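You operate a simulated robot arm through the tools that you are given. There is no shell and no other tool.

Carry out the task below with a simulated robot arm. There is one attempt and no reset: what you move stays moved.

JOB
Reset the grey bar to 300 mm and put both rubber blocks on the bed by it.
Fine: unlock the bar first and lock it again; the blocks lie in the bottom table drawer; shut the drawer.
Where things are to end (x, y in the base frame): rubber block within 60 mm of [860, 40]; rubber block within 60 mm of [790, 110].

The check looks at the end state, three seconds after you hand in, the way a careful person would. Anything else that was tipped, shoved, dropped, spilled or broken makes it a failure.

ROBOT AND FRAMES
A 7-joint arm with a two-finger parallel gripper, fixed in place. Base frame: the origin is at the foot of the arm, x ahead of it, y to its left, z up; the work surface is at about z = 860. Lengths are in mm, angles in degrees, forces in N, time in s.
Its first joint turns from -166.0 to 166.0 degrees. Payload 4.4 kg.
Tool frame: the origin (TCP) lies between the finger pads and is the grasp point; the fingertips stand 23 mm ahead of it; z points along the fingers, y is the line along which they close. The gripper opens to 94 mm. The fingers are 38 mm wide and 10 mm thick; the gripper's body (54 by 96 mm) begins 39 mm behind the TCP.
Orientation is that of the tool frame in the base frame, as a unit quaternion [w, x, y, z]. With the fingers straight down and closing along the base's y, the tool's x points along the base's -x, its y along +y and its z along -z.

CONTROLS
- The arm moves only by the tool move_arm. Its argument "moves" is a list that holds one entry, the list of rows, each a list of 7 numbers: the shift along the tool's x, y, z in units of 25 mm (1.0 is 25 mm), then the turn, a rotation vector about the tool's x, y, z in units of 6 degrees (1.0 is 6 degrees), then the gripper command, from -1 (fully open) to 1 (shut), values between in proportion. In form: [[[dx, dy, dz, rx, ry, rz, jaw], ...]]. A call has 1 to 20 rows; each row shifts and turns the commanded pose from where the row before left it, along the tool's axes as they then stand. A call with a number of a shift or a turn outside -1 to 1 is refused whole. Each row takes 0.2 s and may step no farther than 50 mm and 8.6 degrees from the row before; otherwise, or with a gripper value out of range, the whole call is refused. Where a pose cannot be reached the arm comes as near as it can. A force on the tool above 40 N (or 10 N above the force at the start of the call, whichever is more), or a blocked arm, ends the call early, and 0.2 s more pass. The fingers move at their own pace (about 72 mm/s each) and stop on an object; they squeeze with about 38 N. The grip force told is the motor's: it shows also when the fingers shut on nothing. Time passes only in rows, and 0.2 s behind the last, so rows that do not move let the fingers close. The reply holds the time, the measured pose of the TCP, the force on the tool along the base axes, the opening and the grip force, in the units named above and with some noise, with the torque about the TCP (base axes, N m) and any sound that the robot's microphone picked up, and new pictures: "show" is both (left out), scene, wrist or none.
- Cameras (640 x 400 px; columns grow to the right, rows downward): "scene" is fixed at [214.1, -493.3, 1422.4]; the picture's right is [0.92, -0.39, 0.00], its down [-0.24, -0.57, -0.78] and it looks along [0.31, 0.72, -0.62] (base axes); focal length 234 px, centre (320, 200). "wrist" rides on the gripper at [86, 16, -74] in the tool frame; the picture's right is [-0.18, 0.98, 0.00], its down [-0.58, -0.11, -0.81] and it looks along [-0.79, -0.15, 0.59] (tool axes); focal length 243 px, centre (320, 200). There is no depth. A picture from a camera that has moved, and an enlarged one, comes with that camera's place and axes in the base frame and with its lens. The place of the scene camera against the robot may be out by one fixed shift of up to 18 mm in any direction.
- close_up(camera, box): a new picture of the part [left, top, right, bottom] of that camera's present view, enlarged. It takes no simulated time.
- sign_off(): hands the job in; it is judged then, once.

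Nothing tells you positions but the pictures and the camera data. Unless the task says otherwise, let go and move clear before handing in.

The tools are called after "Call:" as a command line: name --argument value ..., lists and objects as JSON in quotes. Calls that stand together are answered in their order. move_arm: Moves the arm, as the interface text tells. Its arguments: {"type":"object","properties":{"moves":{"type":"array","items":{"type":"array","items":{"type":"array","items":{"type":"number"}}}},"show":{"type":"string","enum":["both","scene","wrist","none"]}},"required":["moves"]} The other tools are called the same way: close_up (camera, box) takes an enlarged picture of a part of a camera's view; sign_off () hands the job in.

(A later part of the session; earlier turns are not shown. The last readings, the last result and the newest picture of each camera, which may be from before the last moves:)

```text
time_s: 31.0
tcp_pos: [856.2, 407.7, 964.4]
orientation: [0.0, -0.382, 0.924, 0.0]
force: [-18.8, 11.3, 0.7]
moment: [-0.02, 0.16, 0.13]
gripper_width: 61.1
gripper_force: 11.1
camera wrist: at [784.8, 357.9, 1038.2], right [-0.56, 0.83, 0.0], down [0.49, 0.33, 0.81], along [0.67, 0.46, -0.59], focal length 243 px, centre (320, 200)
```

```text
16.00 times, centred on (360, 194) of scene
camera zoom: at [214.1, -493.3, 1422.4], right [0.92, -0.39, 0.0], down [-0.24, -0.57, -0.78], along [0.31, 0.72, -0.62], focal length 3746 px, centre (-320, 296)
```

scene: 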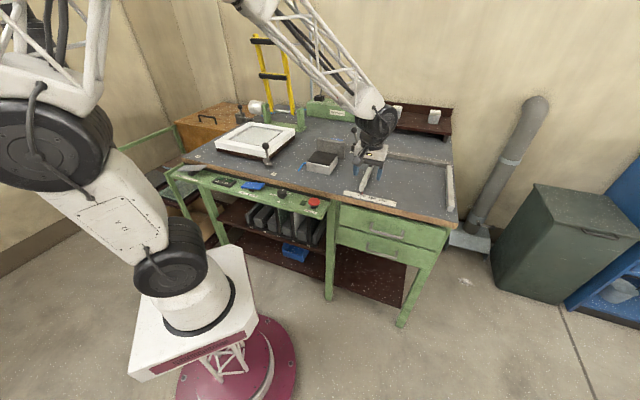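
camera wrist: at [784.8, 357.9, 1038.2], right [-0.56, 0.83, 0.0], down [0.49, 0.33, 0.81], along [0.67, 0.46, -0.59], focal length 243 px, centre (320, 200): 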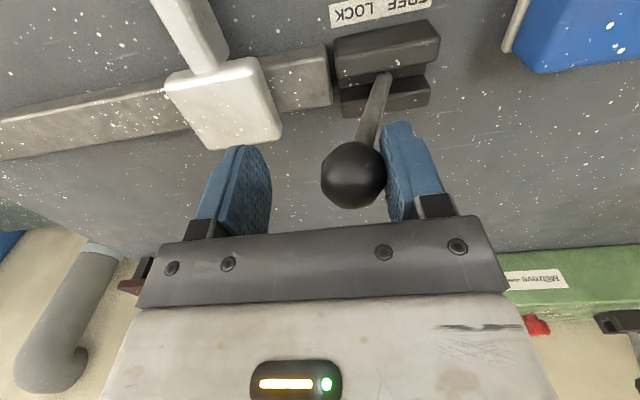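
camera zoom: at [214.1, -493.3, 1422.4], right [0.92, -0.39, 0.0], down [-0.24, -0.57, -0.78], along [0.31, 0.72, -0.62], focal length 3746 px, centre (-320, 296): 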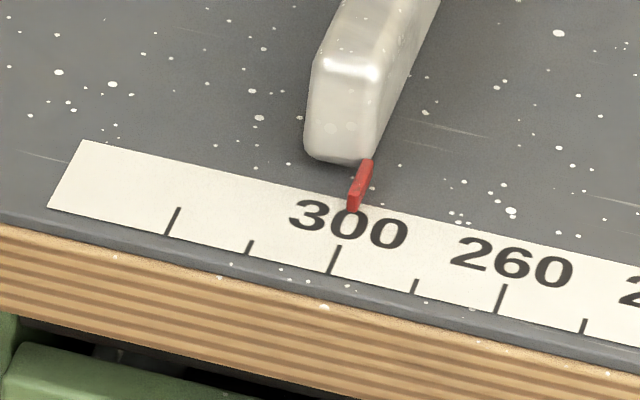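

The lever is at LOCK against its stop and the bar still reads 300. I'll back off, rise, and come round in front of the drawers.

Call:
move_arm --moves '[[[0, 0.65, 0, 0, 0, 0, -0.1], [0, 0, -1, 0, 0, 0, -0.4], [0, 0, -1, 0, 0, 0, -0.4], [0, 0, -1, 0, 0, 0, -0.4], [0, 0, -1, 0, 0, 0, -0.4], [0, 0, -1, 0, 0, 0, -0.4], [0.99, -0.3, 0, 0, 0, 0, -0.4], [0.99, -0.3, 0, 0, 0, 0, -0.4], [0.99, -0.3, 0, 0, 0, 0, -0.4], [0.99, -0.3, 0, 0, 0, 0, -0.4], [0.99, -0.3, 0, 0, 0, 0, -0.4], [0.99, -0.3, 0, 0, 0, 0, -0.4], [0.99, -0.3, 0, 0, 0, 0, -0.4], [0.99, -0.3, 0, 0, 0, 0, -0.4], [0.99, -0.3, 0, 0, 0, 0, -0.4], [0.99, -0.3, 0, 0, 0, 0, -0.4], [0.99, -0.3, 0, 0, 0, 0, -0.4], [0.99, -0.3, 0, 0, 0, 0, -0.4], [0.99, -0.3, 0, 0, 0, 0, -0.4], [0.99, -0.3, 0, 0, 0, 0, -0.4]]]'

Call:
close_up --camera "scene" --box '[330, 110, 426, 170]'

```text
time_s: 35.2
tcp_pos: [675.2, 100.2, 1090.4]
orientation: [0.001, -0.383, 0.924, 0.0]
force: [0.3, -1.1, 0.2]
moment: [0.0, 0.02, 0.01]
gripper_width: 65.7
gripper_force: 0.0
camera wrist: at [601.9, 49.3, 1163.2], right [-0.56, 0.83, 0.0], down [0.49, 0.33, 0.81], along [0.67, 0.46, -0.59], focal length 243 px, centre (320, 200)
```

scene: 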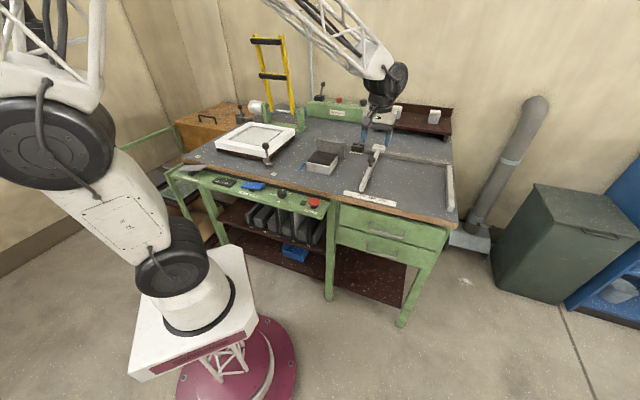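
wrist: 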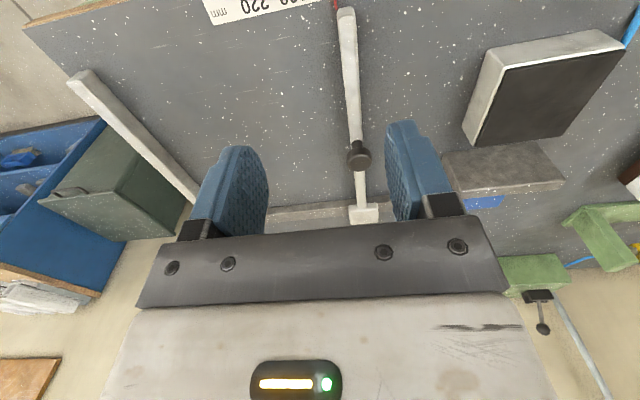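

```text
6.67 times, centred on (378, 140) of scene
camera zoom: at [214.1, -493.3, 1422.4], right [0.92, -0.39, 0.0], down [-0.24, -0.57, -0.78], along [0.31, 0.72, -0.62], focal length 1561 px, centre (-67, 600)
```

zoom: 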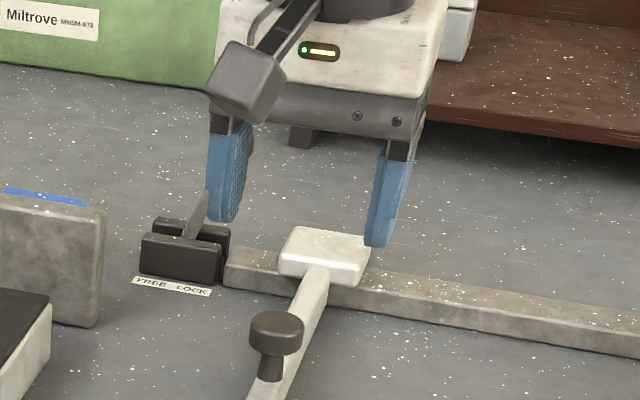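

The lever remains at LOCK. I'll continue back to look at the drawer fronts from in front.

Call:
move_arm --moves '[[[0.99, -0.2, 0, 0, 0, 0, -0.4], [0.99, -0.2, 0, 0, 0, 0, -0.4], [0.99, -0.2, 0, 0, 0, 0, -0.4], [0.99, -0.2, 0, 0, 0, 0, -0.4], [0.99, -0.2, 0, 0, 0, 0, -0.4], [0.99, -0.2, 0, 0, 0, 0, -0.4], [0.99, -0.2, 0, 0, 0, 0, -0.4], [0.99, -0.2, 0, 0, 0, 0, -0.4], [0.99, -0.2, 0, 0, 0, 0, -0.4], [0.99, -0.2, 0, 0, 0, 0, -0.4], [0, 0, 0.9, 0, 0, 0, -0.4], [0, 0, 0.9, 0, 0, 0, -0.4], [0, 0, 0.9, 0, 0, 0, -0.4], [0, 0, 0.9, 0, 0, 0, -0.4], [0, 0, 0.9, 0, 0, 0, -0.4], [0, 0, 0.9, 0, 0, 0, -0.4], [0, 0, 0, 0, 0, 0, -0.4]]]'

Call:
close_up --camera "wrist" --box '[160, 0, 480, 200]'

```text
time_s: 38.8
tcp_pos: [535.0, -112.3, 954.1]
orientation: [0.0, -0.382, 0.924, 0.0]
force: [-0.5, 0.1, 0.5]
moment: [-0.03, -0.01, -0.02]
gripper_width: 65.6
gripper_force: 0.1
camera wrist: at [462.4, -162.1, 1028.3], right [-0.56, 0.83, 0.0], down [0.49, 0.33, 0.81], along [0.67, 0.45, -0.59], focal length 243 px, centre (320, 200)
```

scene: 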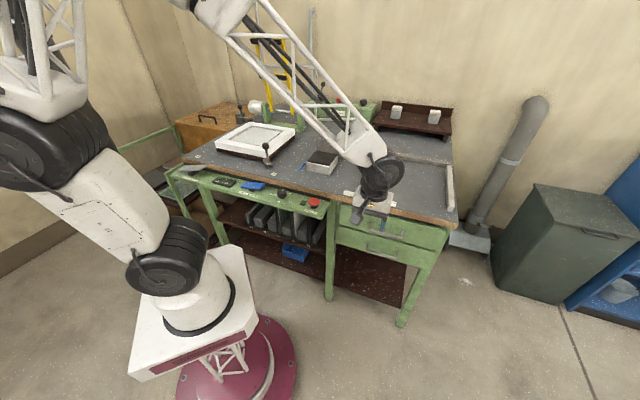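
wrist: 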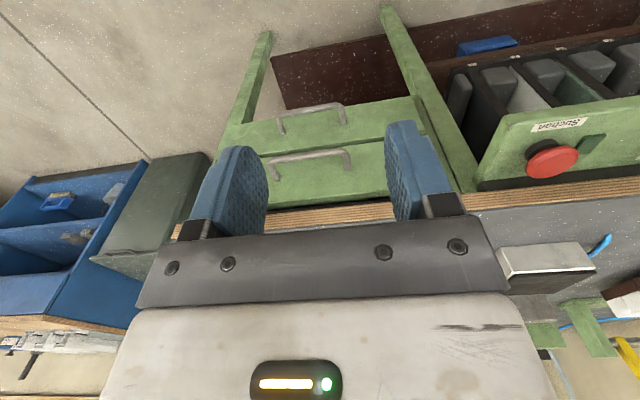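

```text
2.00 times, centred on (320, 100) of wrist
camera zoom: at [462.4, -162.1, 1028.3], right [-0.56, 0.83, 0.0], down [0.49, 0.33, 0.81], along [0.67, 0.45, -0.59], focal length 485 px, centre (320, 400)
```

zoom: 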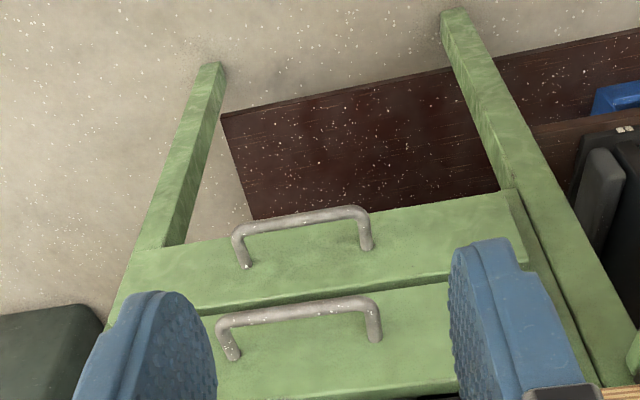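

Both drawer fronts and handles are visible. I put the bottom handle's bar near (z≈636, about 466 mm out along the drawer axis). I'll lower for a second view to pin it down.

Call:
move_arm --moves '[[[0, -0.3, 0.8, 0, 0, 0, -0.4], [0, -0.3, 0.8, 0, 0, 0, -0.4], [0, -0.3, 0.8, 0, 0, 0, -0.4], [0, -0.3, 0.8, 0, 0, 0, -0.4], [0, -0.3, 0.8, 0, 0, 0, -0.4], [0, -0.3, 0.8, 0, 0, 0, -0.4], [0, -0.3, 0.8, 0, 0, 0, -0.4], [0, -0.3, 0.8, 0, 0, 0, -0.4], [0, 0, 0, 0, 0, 0, -0.4]]]'

Call:
close_up --camera "wrist" --box '[160, 0, 480, 200]'

```text
time_s: 40.8
tcp_pos: [576.6, -152.9, 793.9]
orientation: [0.0, -0.383, 0.924, -0.001]
force: [-0.4, -0.2, -0.4]
moment: [-0.05, 0.0, 0.02]
gripper_width: 65.7
gripper_force: 0.1
camera wrist: at [504.4, -203.7, 867.8], right [-0.56, 0.83, 0.0], down [0.49, 0.33, 0.81], along [0.67, 0.45, -0.59], focal length 243 px, centre (320, 200)
```

scene: 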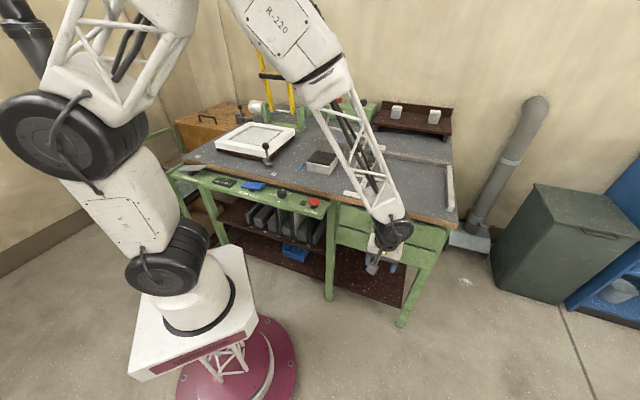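
wrist: 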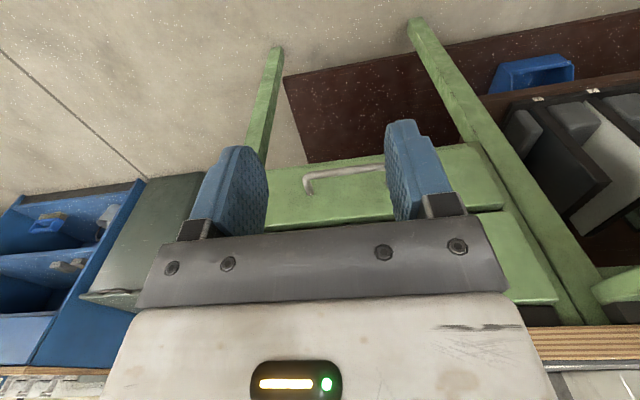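

```text
2.00 times, centred on (320, 100) of wrist
camera zoom: at [504.4, -203.7, 867.8], right [-0.56, 0.83, 0.0], down [0.49, 0.33, 0.81], along [0.67, 0.45, -0.59], focal length 485 px, centre (320, 400)
```

zoom: 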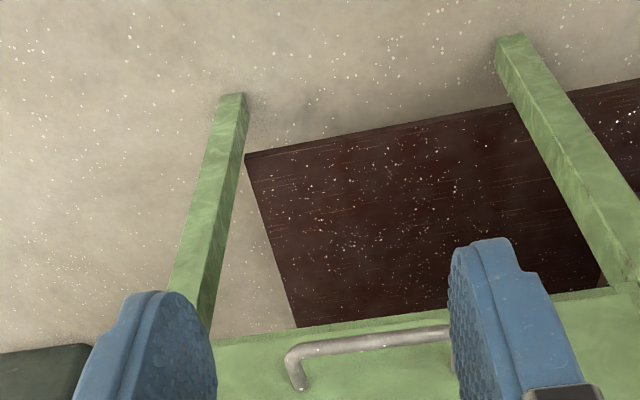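

Triangulating the two views: bottom handle bar at about z 628, along-table position 509, depth 472, with its face near 506. I'll now turn the gripper 90° so the fingers can close vertically on the bar after tilting.

Call:
move_arm --moves '[[[0, 0, 0, 0, 0, 1, -0.4], [0, 0, 0, 0, 0, 1, -0.4], [0, 0, 0, 0, 0, 1, -0.4], [0, 0, 0, 0, 0, 1, -0.4], [0, 0, 0, 0, 0, 1, -0.4], [0, 0, 0, 0, 0, 1, -0.4], [0, 0, 0, 0, 0, 1, -0.4], [0, 0, 0, 0, 0, 1, -0.4], [0, 0, 0, 0, 0, 1, -0.4], [0, 0, 0, 0, 0, 1, -0.4], [0, 0, 0, 0, 0, 1, -0.4], [0, 0, 0, 0, 0, 1, -0.4], [0, 0, 0, 0, 0, 1, -0.4], [0, 0, 0, 0, 0, 1, -0.4], [0, 0, 0, 0, 0, 1, -0.4], [0, 0, 0, 0, 0, 0, -0.4]]]'

```text
time_s: 44.2
tcp_pos: [576.4, -153.6, 795.5]
orientation: [0.0, 0.384, 0.923, 0.0]
force: [0.2, -0.3, 0.2]
moment: [0.01, 0.0, -0.02]
gripper_width: 65.9
gripper_force: 0.0
camera wrist: at [527.9, -81.4, 868.6], right [0.83, 0.56, 0.0], down [0.33, -0.49, 0.81], along [0.45, -0.67, -0.59], focal length 243 px, centre (320, 200)
```

scene: 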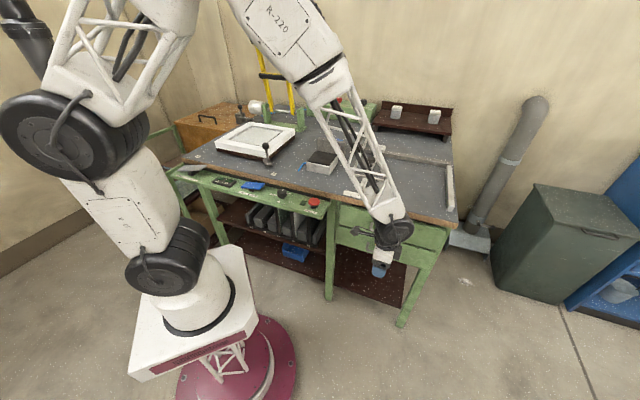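
wrist: 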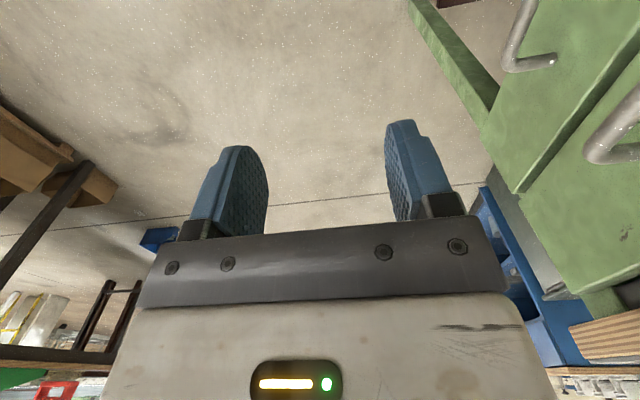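

The rotation went well, and both handles show at the right of the wrist view. Now I'll tilt the tool about 60° so the fingers point forward to the drawers.

Call:
move_arm --moves '[[[0, 0, 0, -1, 0, 0, -0.4], [0, 0, 0, -1, 0, 0, -0.4], [0, 0, 0, -1, 0, 0, -0.4], [0, 0, 0, -1, 0, 0, -0.4], [0, 0, 0, -1, 0, 0, -0.4], [0, 0, 0, -1, 0, 0, -0.4], [0, 0, 0, -1, 0, 0, -0.4], [0, 0, 0, -1, 0, 0, -0.4], [0, 0, 0, -1, 0, 0, -0.4], [0, 0, 0, -1, 0, 0, -0.4], [0, 0, 0, 0, 0, 0, -0.4]]]'

```text
time_s: 46.6
tcp_pos: [577.3, -153.0, 794.9]
orientation: [0.192, 0.331, 0.8, 0.463]
force: [-0.3, 1.1, -1.5]
moment: [0.01, 0.01, 0.0]
gripper_width: 65.9
gripper_force: 0.1
camera wrist: at [476.2, -132.7, 844.9], right [0.48, 0.22, 0.85], down [-0.12, -0.94, 0.31], along [0.87, -0.25, -0.42], focal length 243 px, centre (320, 200)
```

scene: 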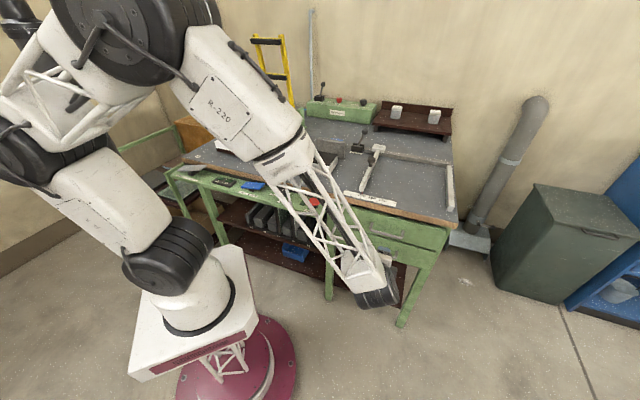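
wrist: 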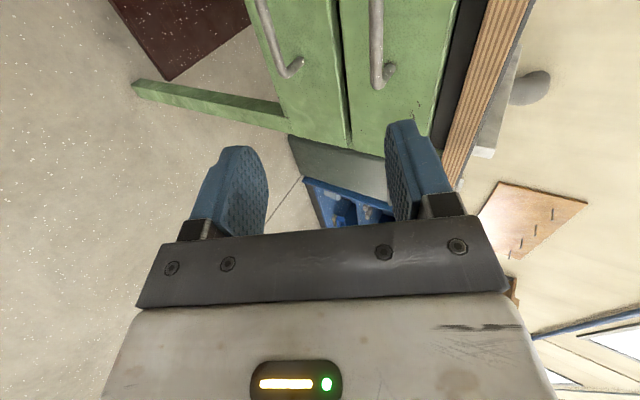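

The pose is reachable. From this view the bar is at depth ≈469 and z≈630. I'll move to a pre-grasp point about 90 mm back from it.

Call:
move_arm --moves '[[[0.035, -0.292, 0.694, 0, 0, 0, -0.4], [0.035, -0.292, 0.694, 0, 0, 0, -0.4], [0.035, -0.292, 0.694, 0, 0, 0, -0.4], [0.035, -0.292, 0.694, 0, 0, 0, -0.4], [0.035, -0.292, 0.694, 0, 0, 0, -0.4], [0.035, -0.292, 0.694, 0, 0, 0, -0.4], [0.035, -0.292, 0.694, 0, 0, 0, -0.4], [0.035, -0.292, 0.694, 0, 0, 0, -0.4], [0, 0, 0, 0, 0, 0, -0.4]]]'

Call:
close_up --camera "wrist" --box '[200, 20, 456, 180]'

```text
time_s: 48.6
tcp_pos: [636.7, -84.5, 674.0]
orientation: [0.191, 0.332, 0.8, 0.462]
force: [0.4, -0.3, 0.0]
moment: [0.01, -0.03, 0.01]
gripper_width: 65.7
gripper_force: 0.1
camera wrist: at [535.9, -63.4, 725.1], right [0.48, 0.22, 0.85], down [-0.12, -0.94, 0.31], along [0.87, -0.25, -0.42], focal length 243 px, centre (320, 200)
```

scene: 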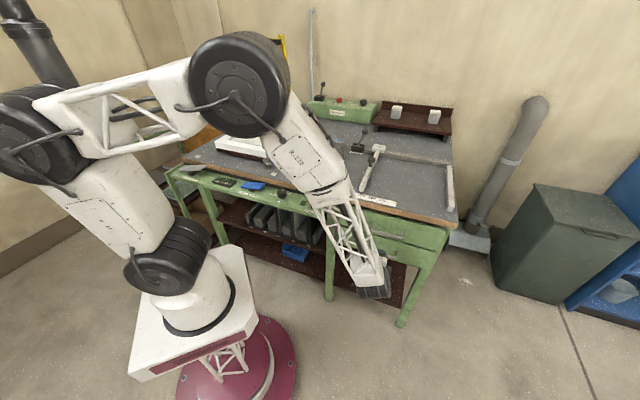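
wrist: 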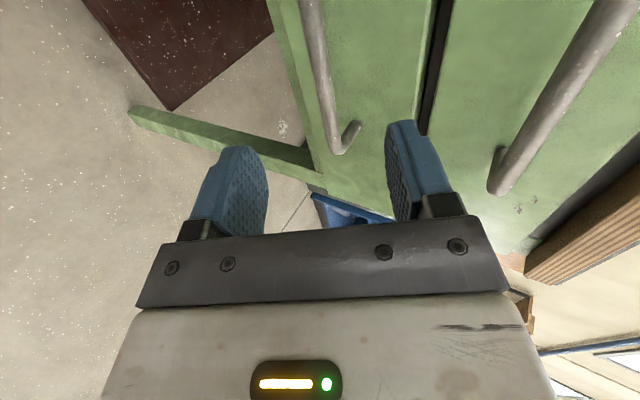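

```text
2.50 times, centred on (328, 100) of wrist
camera zoom: at [535.9, -63.4, 725.1], right [0.48, 0.22, 0.85], down [-0.12, -0.94, 0.31], along [0.87, -0.25, -0.42], focal length 606 px, centre (300, 450)
```

zoom: 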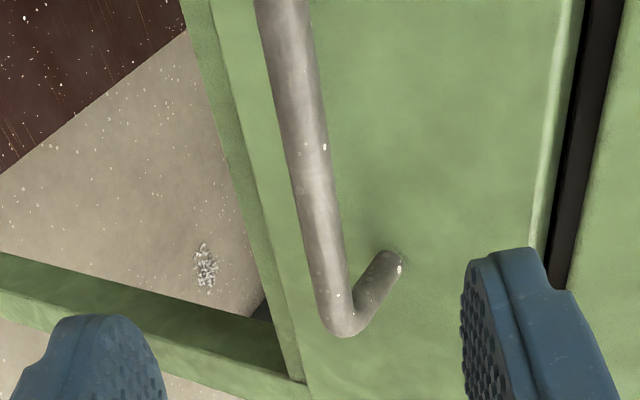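

The bar now triangulates cleanly to depth 471, z 630, straight ahead of the fingers. I'll narrow the opening to 40 mm, advance 80 mm, and stop for a look.

Call:
move_arm --moves '[[[0, 0.07, 0, 0, 0, 0, 0.15], [0, 0, 0.8, 0, 0, 0, 0.15], [0, 0, 0.8, 0, 0, 0, 0.15], [0, 0, 0.8, 0, 0, 0, 0.15], [0, 0, 0.8, 0, 0, 0, 0.15], [0, 0, 0, 0, 0, 0, 0.15]]]'

Call:
close_up --camera "wrist" --box '[200, 80, 456, 240]'

```text
time_s: 50.0
tcp_pos: [685.5, -35.2, 635.9]
orientation: [0.193, 0.332, 0.8, 0.461]
force: [0.8, -0.1, -0.8]
moment: [0.0, 0.02, 0.02]
gripper_width: 39.8
gripper_force: 0.1
camera wrist: at [585.6, -13.9, 687.2], right [0.48, 0.22, 0.85], down [-0.12, -0.94, 0.31], along [0.87, -0.25, -0.42], focal length 243 px, centre (320, 200)
```

scene: 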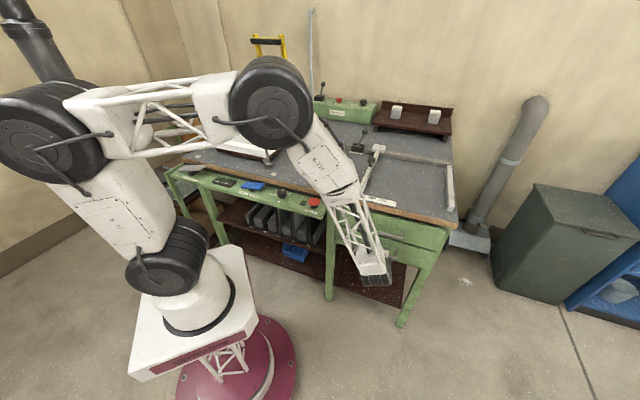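
wrist: 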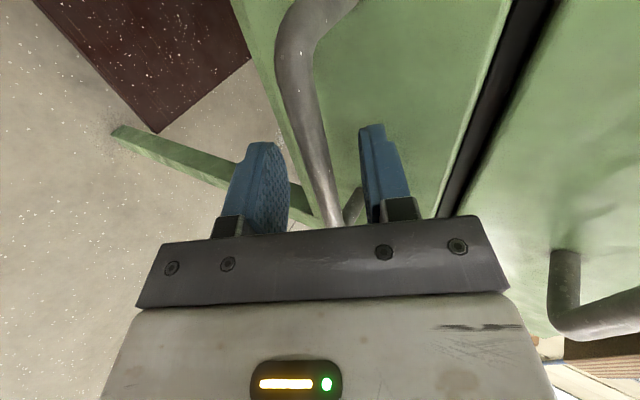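

```text
2.50 times, centred on (328, 160) of wrist
camera zoom: at [585.6, -13.9, 687.2], right [0.48, 0.22, 0.85], down [-0.12, -0.94, 0.31], along [0.87, -0.25, -0.42], focal length 606 px, centre (300, 300)
```

zoom: 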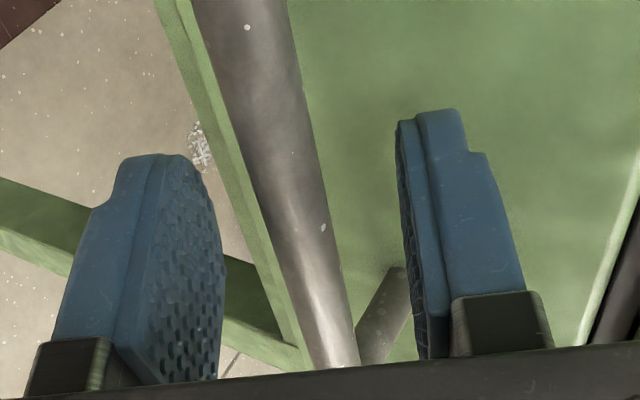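

The bar runs between the fingers. I'll close on it.

Call:
move_arm --moves '[[[0, 0, 0, 0, 0, 0, 1], [0, 0, 0, 0, 0, 0, 1], [0, 0, 0, 0, 0, 0, 1]]]' --show "wrist"

```text
time_s: 50.8
tcp_pos: [686.0, -35.3, 638.2]
orientation: [0.192, 0.331, 0.8, 0.462]
force: [-6.4, 9.0, 30.0]
moment: [1.12, 0.87, -0.54]
gripper_width: 11.9
gripper_force: 44.8
camera wrist: at [585.9, -14.0, 688.1], right [0.48, 0.22, 0.85], down [-0.12, -0.94, 0.31], along [0.87, -0.25, -0.42], focal length 243 px, centre (320, 200)
```

wrist: 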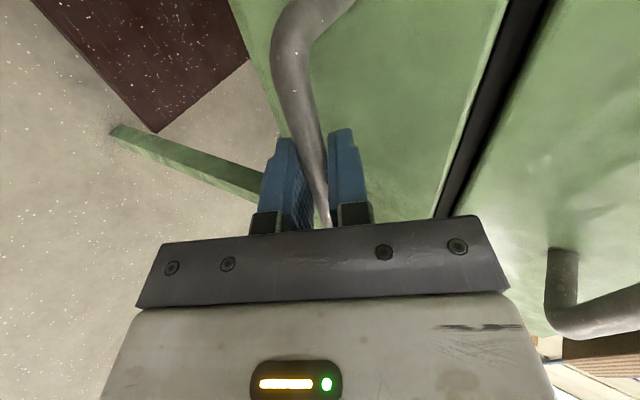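

The bar is held (11.9 mm), though with about 30 N upward from a small misalignment. I'll relieve that and start to pull straight out.

Call:
move_arm --moves '[[[0, 0.14, -0.08, 0, 0, 0, 1], [0, 0, 0, 0, 0, 0, 1]]]' --show "none"

```text
time_s: 51.3
tcp_pos: [684.3, -35.7, 636.9]
orientation: [0.192, 0.334, 0.8, 0.46]
force: [8.8, -4.7, -11.3]
moment: [0.37, 0.38, -0.15]
gripper_width: 11.6
gripper_force: 45.1
stopped in row 2: the force on the tool passed its limit at 48 N (the readings are from after the stop); the commanded pose is now the measured one
```

Call:
move_arm --moves '[[[0, -0.1, -0.173, 0, 0, 0, 1], [0, -0.2, -0.346, 0, 0, 0, 1], [0, -0.2, -0.346, 0, 0, 0, 1], [0, -0.2, -0.346, 0, 0, 0, 1], [0, -0.2, -0.346, 0, 0, 0, 1], [0, 0, 0, 0, 0, 0, 1]]]'

```text
time_s: 52.5
tcp_pos: [654.6, -67.2, 637.7]
orientation: [0.191, 0.334, 0.8, 0.46]
force: [6.3, -3.9, -8.0]
moment: [0.28, 0.32, -0.23]
gripper_width: 11.6
gripper_force: 45.0
stopped in row 6: the force on the tool passed its limit at 42 N (the readings are from after the stop); the commanded pose is now the measured one
camera wrist: at [553.1, -46.4, 688.7], right [0.48, 0.22, 0.85], down [-0.13, -0.94, 0.31], along [0.87, -0.26, -0.43], focal length 243 px, centre (320, 200)
```

scene: 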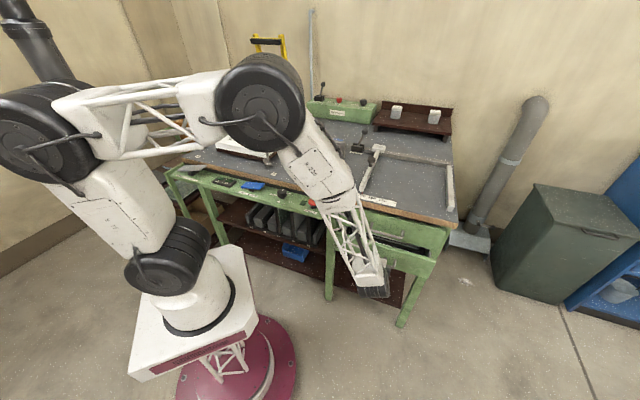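
wrist: 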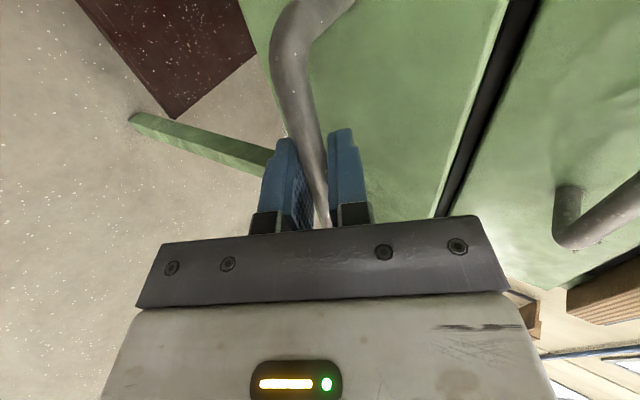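

The handle moved 43 mm before a force stop. I'll check that it's the bottom drawer that is opening, squarely.

Call:
close_up --camera "scene" --box '[310, 180, 470, 280]'

```text
4.00 times, centred on (390, 230) of scene
camera zoom: at [214.1, -493.3, 1422.4], right [0.92, -0.39, 0.0], down [-0.24, -0.57, -0.78], along [0.31, 0.72, -0.62], focal length 936 px, centre (40, 80)
```

zoom: 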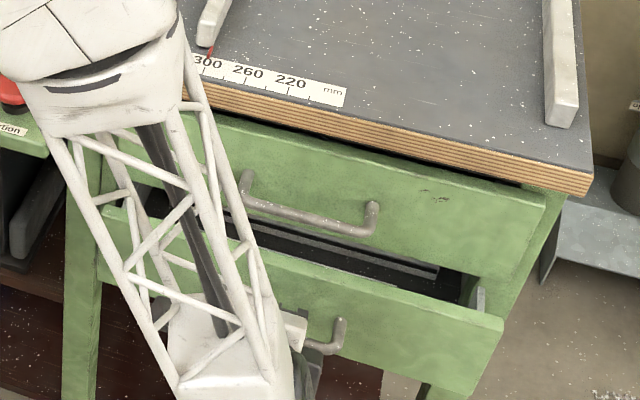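

It is the bottom drawer, opening straight. I'll keep pulling in smaller steps.

Call:
move_arm --moves '[[[0, -0.08, -0.139, 0, 0, 0, 1], [0, -0.15, -0.26, 0, 0, 0, 1], [0, -0.15, -0.26, 0, 0, 0, 1], [0, -0.15, -0.26, 0, 0, 0, 1], [0, -0.15, -0.26, 0, 0, 0, 1], [0, -0.15, -0.26, 0, 0, 0, 1], [0, -0.15, -0.26, 0, 0, 0, 1], [0, -0.15, -0.26, 0, 0, 0, 1], [0, -0.15, -0.26, 0, 0, 0, 1], [0, -0.15, -0.26, 0, 0, 0, 1], [0, -0.15, -0.26, 0, 0, 0, 1], [0, -0.15, -0.26, 0, 0, 0, 1], [0, -0.15, -0.26, 0, 0, 0, 1]]]' --show "scene"

Call:
close_up --camera "scene" --box '[310, 180, 470, 280]'

```text
time_s: 55.3
tcp_pos: [588.5, -131.5, 638.4]
orientation: [0.192, 0.334, 0.8, 0.46]
force: [0.7, -3.1, -6.2]
moment: [0.11, 0.2, -0.85]
gripper_width: 11.3
gripper_force: 45.3
stopped in row 13: the force on the tool passed its limit at 41 N (the readings are from after the stop); the commanded pose is now the measured one
```

scene: 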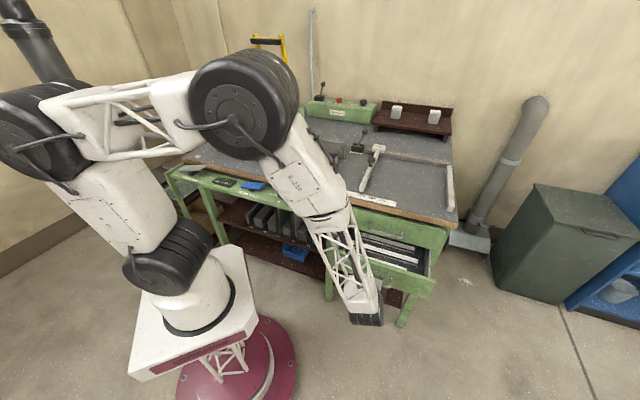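

```text
4.00 times, centred on (390, 230) of scene
camera zoom: at [214.1, -493.3, 1422.4], right [0.92, -0.39, 0.0], down [-0.24, -0.57, -0.78], along [0.31, 0.72, -0.62], focal length 936 px, centre (40, 80)
```

zoom: 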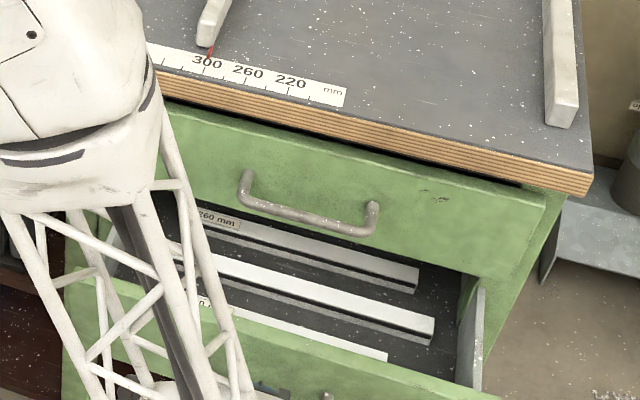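

Bars lie in the front of the drawer, 136 mm open so far. I'll pull further to find the blocks.

Call:
move_arm --moves '[[[0, -0.08, -0.139, 0, 0, 0, 1], [0, -0.15, -0.26, 0, 0, 0, 1], [0, -0.15, -0.26, 0, 0, 0, 1], [0, -0.15, -0.26, 0, 0, 0, 1], [0, -0.15, -0.26, 0, 0, 0, 1], [0, -0.15, -0.26, 0, 0, 0, 1], [0, -0.15, -0.26, 0, 0, 0, 1], [0, -0.15, -0.26, 0, 0, 0, 1], [0, -0.15, -0.26, 0, 0, 0, 1], [0, -0.15, -0.26, 0, 0, 0, 1]]]' --show "scene"

Call:
close_up --camera "scene" --box '[310, 180, 470, 280]'

```text
time_s: 57.5
tcp_pos: [537.7, -182.9, 639.0]
orientation: [0.191, 0.334, 0.8, 0.459]
force: [13.8, -10.2, -19.5]
moment: [0.14, 0.22, -1.13]
gripper_width: 11.7
gripper_force: 45.0
```

scene: 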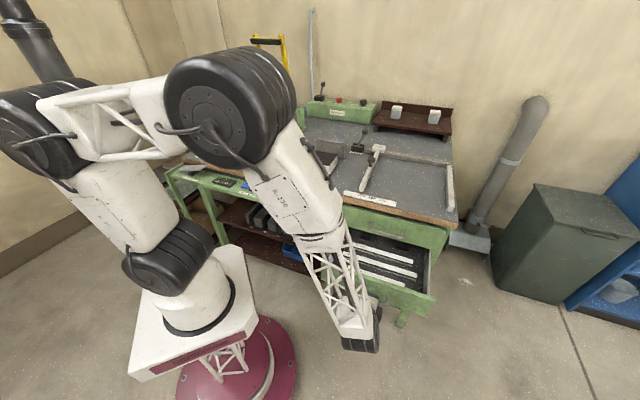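

```text
4.00 times, centred on (390, 230) of scene
camera zoom: at [214.1, -493.3, 1422.4], right [0.92, -0.39, 0.0], down [-0.24, -0.57, -0.78], along [0.31, 0.72, -0.62], focal length 936 px, centre (40, 80)
```

zoom: 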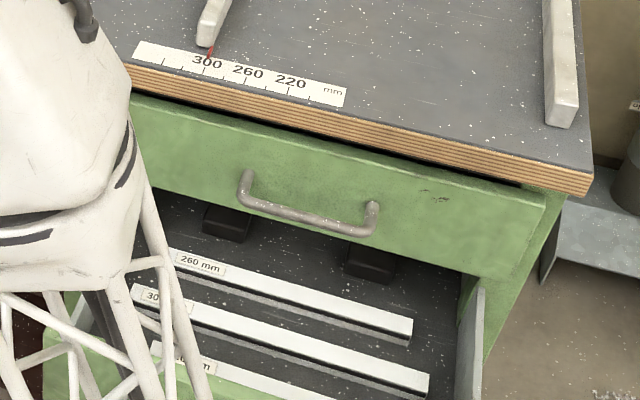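

The two black blocks are visible at the back of the drawer, still partly beneath the top drawer. I'll keep pulling.

Call:
move_arm --moves '[[[0, 0, 0, 0, 0, 0, 1], [0, -0.15, -0.26, 0, 0, 0, 1], [0, -0.15, -0.26, 0, 0, 0, 1], [0, -0.15, -0.26, 0, 0, 0, 1], [0, -0.15, -0.26, 0, 0, 0, 1], [0, -0.15, -0.26, 0, 0, 0, 1], [0, -0.15, -0.26, 0, 0, 0, 1], [0, -0.15, -0.26, 0, 0, 0, 1], [0, -0.15, -0.26, 0, 0, 0, 1], [0, -0.15, -0.26, 0, 0, 0, 1], [0, -0.15, -0.26, 0, 0, 0, 1]]]' --show "scene"

Call:
close_up --camera "scene" --box '[310, 180, 470, 280]'

```text
time_s: 59.9
tcp_pos: [485.1, -235.7, 637.5]
orientation: [0.192, 0.334, 0.8, 0.46]
force: [17.6, -15.1, 7.6]
moment: [0.29, 0.25, -1.31]
gripper_width: 11.6
gripper_force: 44.7
```

scene: 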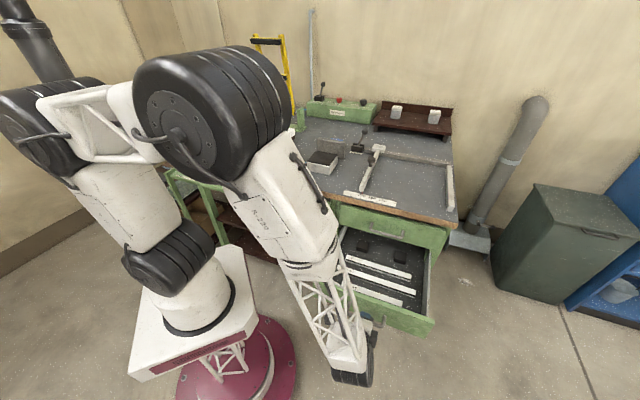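

```text
4.00 times, centred on (390, 230) of scene
camera zoom: at [214.1, -493.3, 1422.4], right [0.92, -0.39, 0.0], down [-0.24, -0.57, -0.78], along [0.31, 0.72, -0.62], focal length 936 px, centre (40, 80)
```

zoom: 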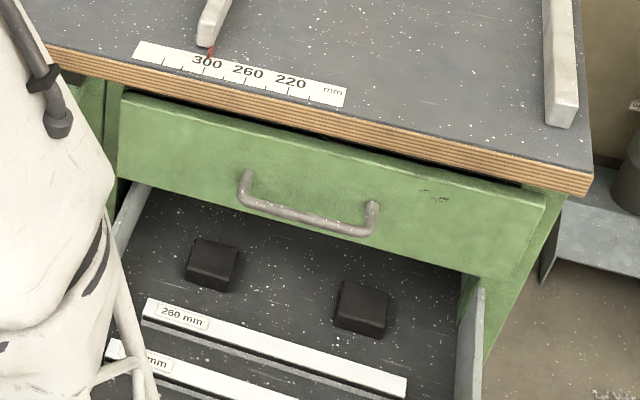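

Both blocks are in view, 283 mm open. A sideways force has built up, so I'll correct slightly and pull about 90 mm more.

Call:
move_arm --moves '[[[-0.05, 0, 0, 0, 0, 0, 1], [-0.01, -0.15, -0.26, 0, 0, 0, 1], [-0.01, -0.15, -0.26, 0, 0, 0, 1], [-0.01, -0.15, -0.26, 0, 0, 0, 1], [-0.01, -0.15, -0.26, 0, 0, 0, 1], [-0.01, -0.15, -0.26, 0, 0, 0, 1], [-0.01, -0.15, -0.26, 0, 0, 0, 1], [-0.01, -0.15, -0.26, 0, 0, 0, 1], [-0.01, -0.15, -0.26, 0, 0, 0, 1], [-0.01, -0.15, -0.26, 0, 0, 0, 1], [-0.01, -0.15, -0.26, 0, 0, 0, 1], [-0.01, -0.15, -0.26, 0, 0, 0, 1]]]' --show "scene"

Call:
close_up --camera "scene" --box '[310, 180, 470, 280]'

```text
time_s: 60.6
tcp_pos: [479.6, -242.8, 637.6]
orientation: [0.192, 0.333, 0.8, 0.46]
force: [-5.1, 2.8, 12.4]
moment: [0.45, 0.41, -0.32]
gripper_width: 11.5
gripper_force: 44.8
stopped in row 3: the force on the tool passed its limit at 42 N (the readings are from after the stop); the commanded pose is now the measured one
```

scene: 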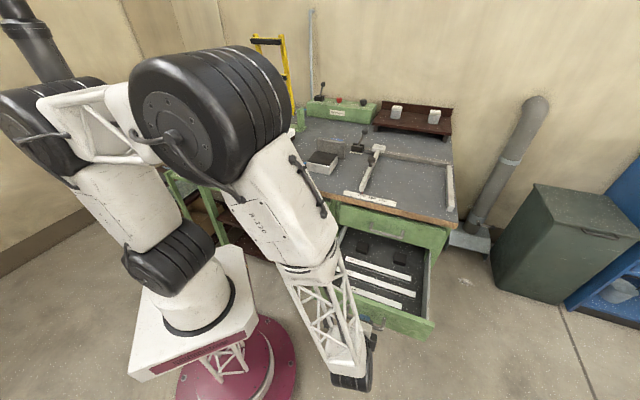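

```text
4.00 times, centred on (390, 230) of scene
camera zoom: at [214.1, -493.3, 1422.4], right [0.92, -0.39, 0.0], down [-0.24, -0.57, -0.78], along [0.31, 0.72, -0.62], focal length 936 px, centre (40, 80)
```

zoom: 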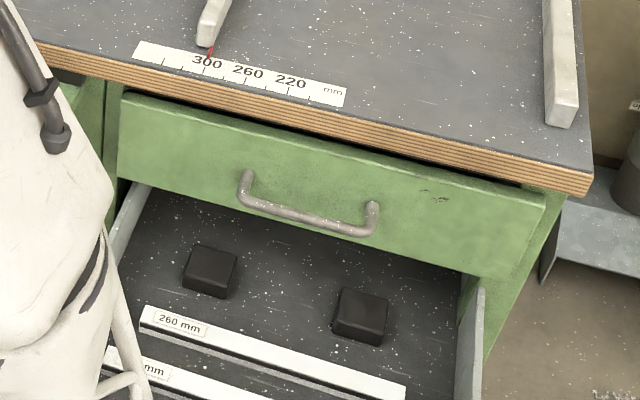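

A stop after 9 mm, at 292 mm open. I'll try again to see whether this is the end of travel.

Call:
move_arm --moves '[[[0, -0.06, -0.104, 0, 0, 0, 1], [0, -0.1, -0.173, 0, 0, 0, 1], [0, -0.1, -0.173, 0, 0, 0, 1], [0, -0.1, -0.173, 0, 0, 0, 1], [0, -0.1, -0.173, 0, 0, 0, 1]]]' --show "none"

```text
time_s: 61.8
tcp_pos: [463.3, -258.3, 638.9]
orientation: [0.192, 0.332, 0.8, 0.46]
force: [-0.2, 4.6, 9.9]
moment: [0.74, 0.65, 0.11]
gripper_width: 11.8
gripper_force: 45.1
```

It still moves freely (314 mm). I'll continue.

Call:
move_arm --moves '[[[0, -0.1, -0.173, 0, 0, 0, 1], [0, -0.12, -0.2, 0, 0, 0, 1], [0, -0.12, -0.2, 0, 0, 0, 1], [0, -0.12, -0.2, 0, 0, 0, 1], [0, -0.12, -0.2, 0, 0, 0, 1], [0, -0.12, -0.2, 0, 0, 0, 1], [0, -0.12, -0.2, 0, 0, 0, 1], [0, -0.12, -0.2, 0, 0, 0, 1]]]' --show "scene"

Call:
close_up --camera "scene" --box '[310, 180, 470, 280]'

```text
time_s: 63.6
tcp_pos: [430.3, -291.0, 638.5]
orientation: [0.192, 0.334, 0.8, 0.46]
force: [-4.5, 8.3, 37.0]
moment: [0.75, 0.49, -0.41]
gripper_width: 11.7
gripper_force: 44.8
```

scene: 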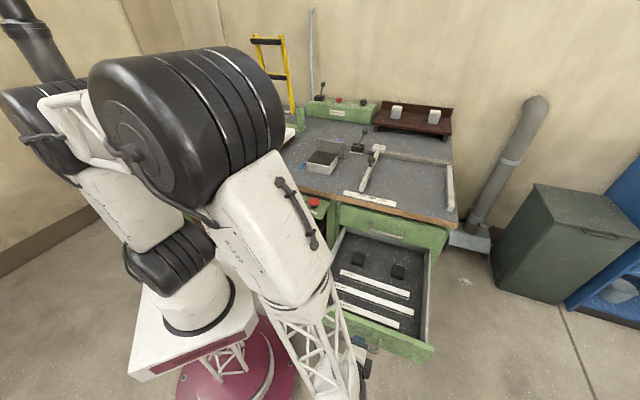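

```text
4.00 times, centred on (390, 230) of scene
camera zoom: at [214.1, -493.3, 1422.4], right [0.92, -0.39, 0.0], down [-0.24, -0.57, -0.78], along [0.31, 0.72, -0.62], focal length 936 px, centre (40, 80)
```

zoom: 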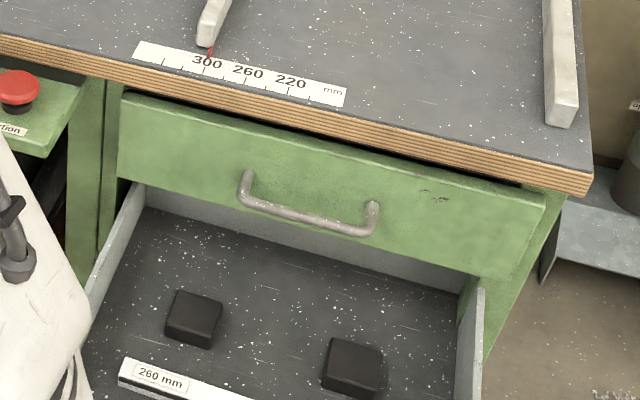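

The drawer is 360 mm out and both blocks are clear of the top drawer. I'll let go of the handle, back off along the fingers, and rise.

Call:
move_arm --moves '[[[0, 0, 0, 0, 0, 0, 0.15], [0, 0, 0, 0, 0, 0, 0.15], [0, 0, -0.5, 0, 0, 0, 0.15], [0, 0, -0.7, 0, 0, 0, 0.15], [0, 0, -0.8, 0, 0, 0, 0.15], [0, 0, 0, 0, 0, 0, 0.15]]]'

```text
time_s: 65.0
tcp_pos: [399.5, -321.5, 662.6]
orientation: [0.192, 0.334, 0.8, 0.46]
force: [-0.5, -0.2, 0.3]
moment: [0.03, -0.01, -0.02]
gripper_width: 40.2
gripper_force: 0.0
camera wrist: at [298.5, -300.1, 713.1], right [0.48, 0.22, 0.85], down [-0.12, -0.94, 0.31], along [0.87, -0.26, -0.43], focal length 243 px, centre (320, 200)
```

scene: 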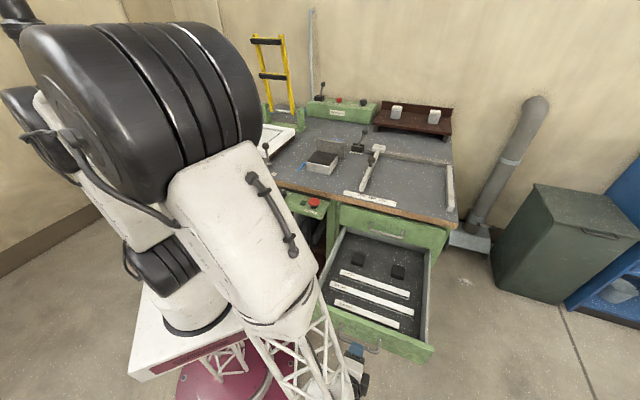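
wrist: 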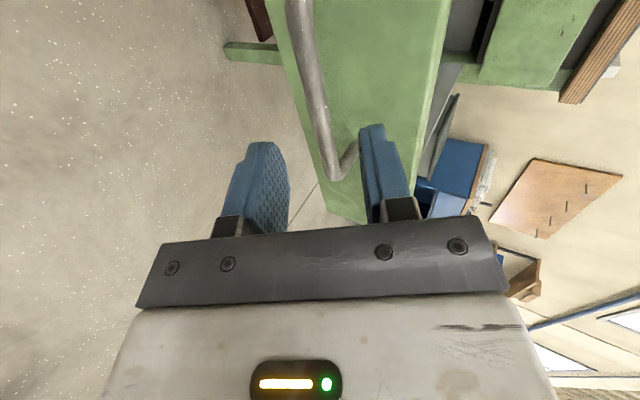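

The handle is free and the drawer stays put. I'll rise straight up 240 mm and bring the tool back to vertical.

Call:
move_arm --moves '[[[0, 0.866, -0.5, 0, 0, 0, 0.15], [0, 0.866, -0.5, 0, 0, 0, 0.15], [0, 0.866, -0.5, 0, 0, 0, 0.15], [0, 0.866, -0.5, 0, 0, 0, 0.15], [0, 0.866, -0.5, 0, 0, 0, 0.15], [0, 0.866, -0.5, 0, 0, 0, -0.4], [0, 0.866, -0.5, 0, 0, 0, -0.4], [0, 0.866, -0.5, 0, 0, 0, -0.4], [0, 0, 0, 1, 0, 0, -0.4], [0, 0, 0, 1, 0, 0, -0.4], [0, 0, 0, 1, 0, 0, -0.4], [0, 0, 0, 1, 0, 0, -0.4], [0, 0, 0, 1, 0, 0, -0.4], [0, 0, 0, 1, 0, 0, -0.4], [0, 0, 0, 1, 0, 0, -0.4], [0, 0, 0, 1, 0, 0, -0.4], [0, 0, 0, 1, 0, 0, -0.4], [0, 0, 0, 1, 0, 0, -0.4], [0, 0, 0, 0, 0, 0, -0.4]]]'

```text
time_s: 69.0
tcp_pos: [398.0, -321.2, 862.3]
orientation: [-0.001, 0.384, 0.923, -0.001]
force: [0.3, -1.0, 0.1]
moment: [0.01, 0.0, 0.03]
gripper_width: 65.8
gripper_force: 0.1
camera wrist: at [350.7, -248.5, 936.0], right [0.83, 0.56, 0.0], down [0.33, -0.49, 0.81], along [0.45, -0.67, -0.59], focal length 243 px, centre (320, 200)
```

scene: 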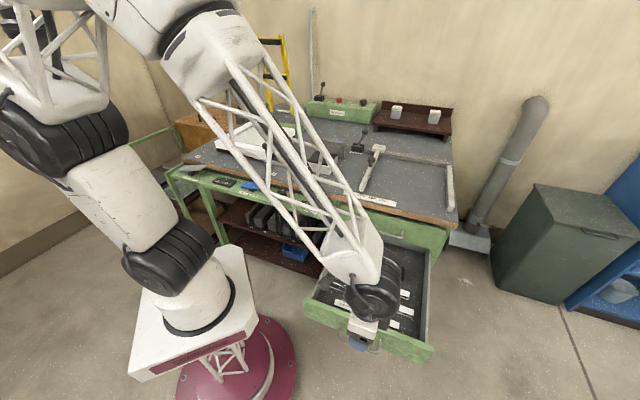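
wrist: 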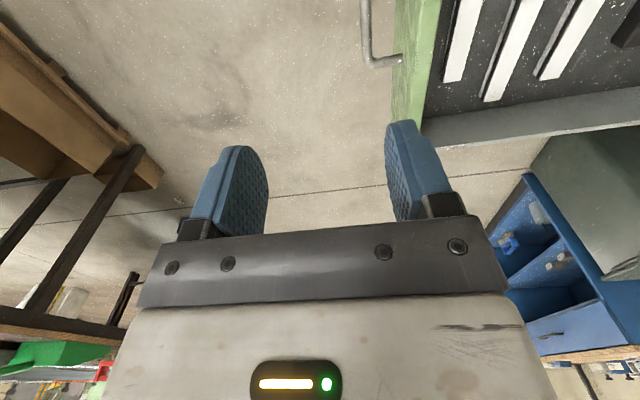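

Now I'll turn back 90° so the fingers close along the table and then look into the drawer from above.

Call:
move_arm --moves '[[[0, 0, 0, 0, 0, -1, -0.4], [0, 0, 0, 0, 0, -1, -0.4], [0, 0, 0, 0, 0, -1, -0.4], [0, 0, 0, 0, 0, -1, -0.4], [0, 0, 0, 0, 0, -1, -0.4], [0, 0, 0, 0, 0, -1, -0.4], [0, 0, 0, 0, 0, -1, -0.4], [0, 0, 0, 0, 0, -1, -0.4], [0, 0, 0, 0, 0, -1, -0.4], [0, 0, 0, 0, 0, -1, -0.4], [0, 0, 0, 0, 0, -1, -0.4], [0, 0, 0, 0, 0, -1, -0.4], [0, 0, 0, 0, 0, -1, -0.4], [0, 0, 0, 0, 0, -1, -0.4], [0, 0, 0, 0, 0, -1, -0.4], [-1, 0, 0, 0, 0, 0, -0.4], [-1, 0, 0, 0, 0, 0, -0.4], [-1, 0, 0, 0, 0, 0, -0.4], [-1, 0, 0, 0, 0, 0, -0.4], [-1, 0, 0, 0, 0, 0, -0.4]]]'

Call:
close_up --camera "wrist" --box '[160, 0, 480, 200]'

```text
time_s: 73.2
tcp_pos: [489.3, -233.9, 861.1]
orientation: [-0.002, -0.381, 0.925, -0.001]
force: [0.4, 0.3, -0.8]
moment: [0.02, -0.01, -0.02]
gripper_width: 65.9
gripper_force: 0.0
camera wrist: at [416.9, -283.0, 935.3], right [-0.56, 0.83, 0.0], down [0.49, 0.33, 0.8], along [0.67, 0.45, -0.59], focal length 243 px, centre (320, 200)
```

scene: 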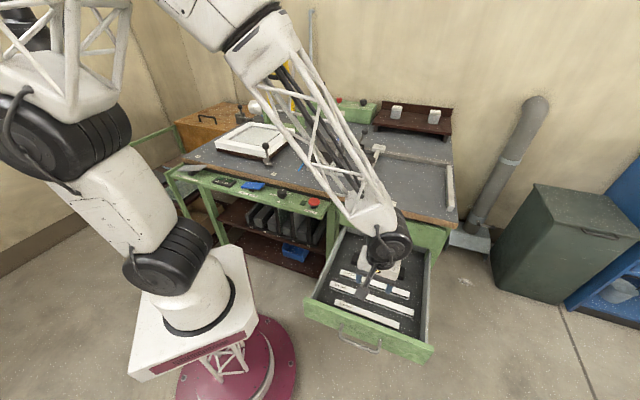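
wrist: 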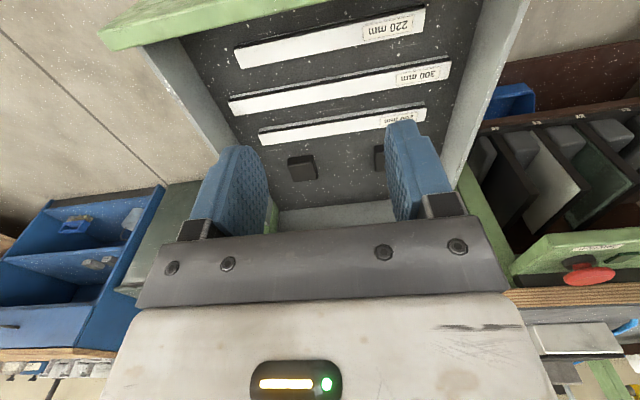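

```text
2.00 times, centred on (320, 100) of wrist
camera zoom: at [416.9, -283.0, 935.3], right [-0.56, 0.83, 0.0], down [0.49, 0.33, 0.8], along [0.67, 0.45, -0.59], focal length 485 px, centre (320, 400)
```

zoom: 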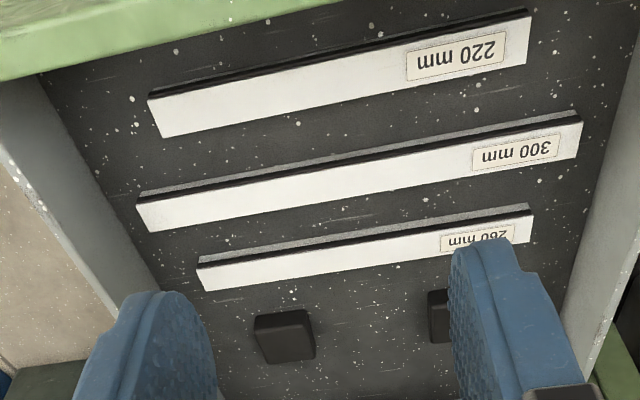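

Block 2 (right-hand one) lies near along-table 590, depth 420. I'll move closer above it for a precise view.

Call:
move_arm --moves '[[[-1, -0.45, 0.5, 0, 0, 0, -0.4], [-1, -0.45, 0.5, 0, 0, 0, -0.4], [-1, -0.45, 0.5, 0, 0, 0, -0.4], [-1, -0.45, 0.5, 0, 0, 0, -0.4], [-1, -0.45, 0.5, 0, 0, 0, -0.4], [-1, -0.45, 0.5, 0, 0, 0, -0.4], [0, 0, 0, 0, 0, 0, -1]]]'

Call:
close_up --camera "wrist" --box '[200, 0, 456, 160]'

```text
time_s: 74.8
tcp_pos: [642.8, -176.8, 786.4]
orientation: [-0.002, -0.38, 0.925, -0.001]
force: [0.2, -0.1, -0.4]
moment: [0.02, 0.0, 0.02]
gripper_width: 93.9
gripper_force: 0.1
camera wrist: at [569.6, -225.3, 860.5], right [-0.56, 0.83, 0.0], down [0.49, 0.33, 0.8], along [0.67, 0.45, -0.59], focal length 243 px, centre (320, 200)
```

scene: 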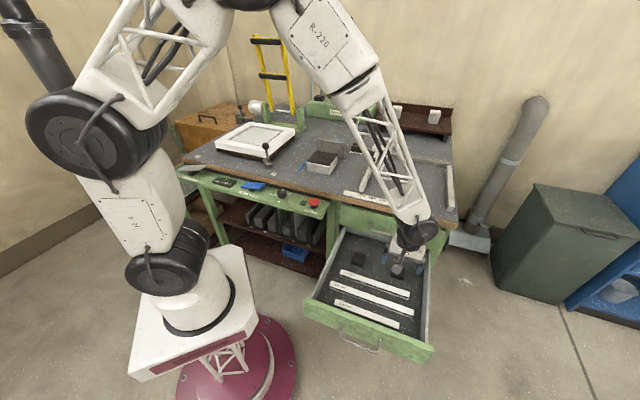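
wrist: 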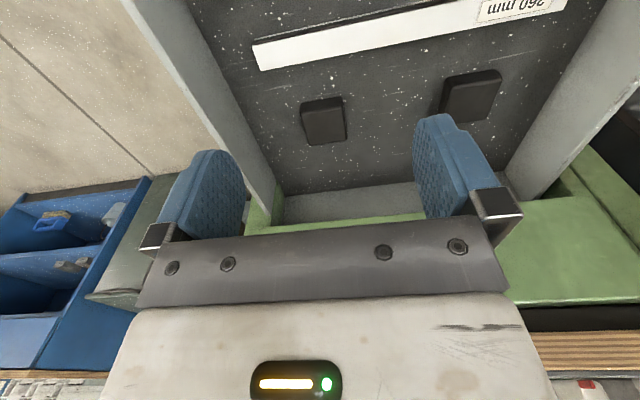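

```text
2.50 times, centred on (328, 80) of wrist
camera zoom: at [569.6, -225.3, 860.5], right [-0.56, 0.83, 0.0], down [0.49, 0.33, 0.8], along [0.67, 0.45, -0.59], focal length 606 px, centre (300, 500)
```

zoom: 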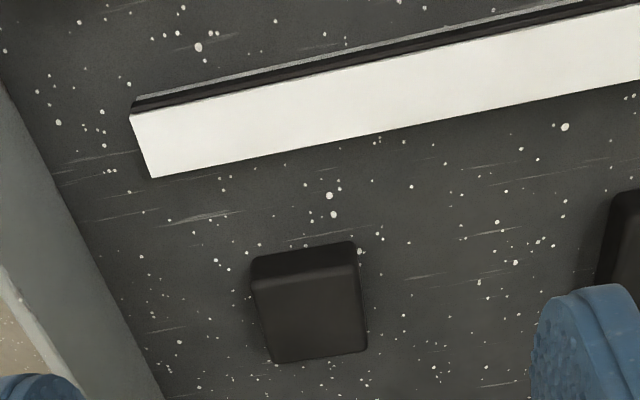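

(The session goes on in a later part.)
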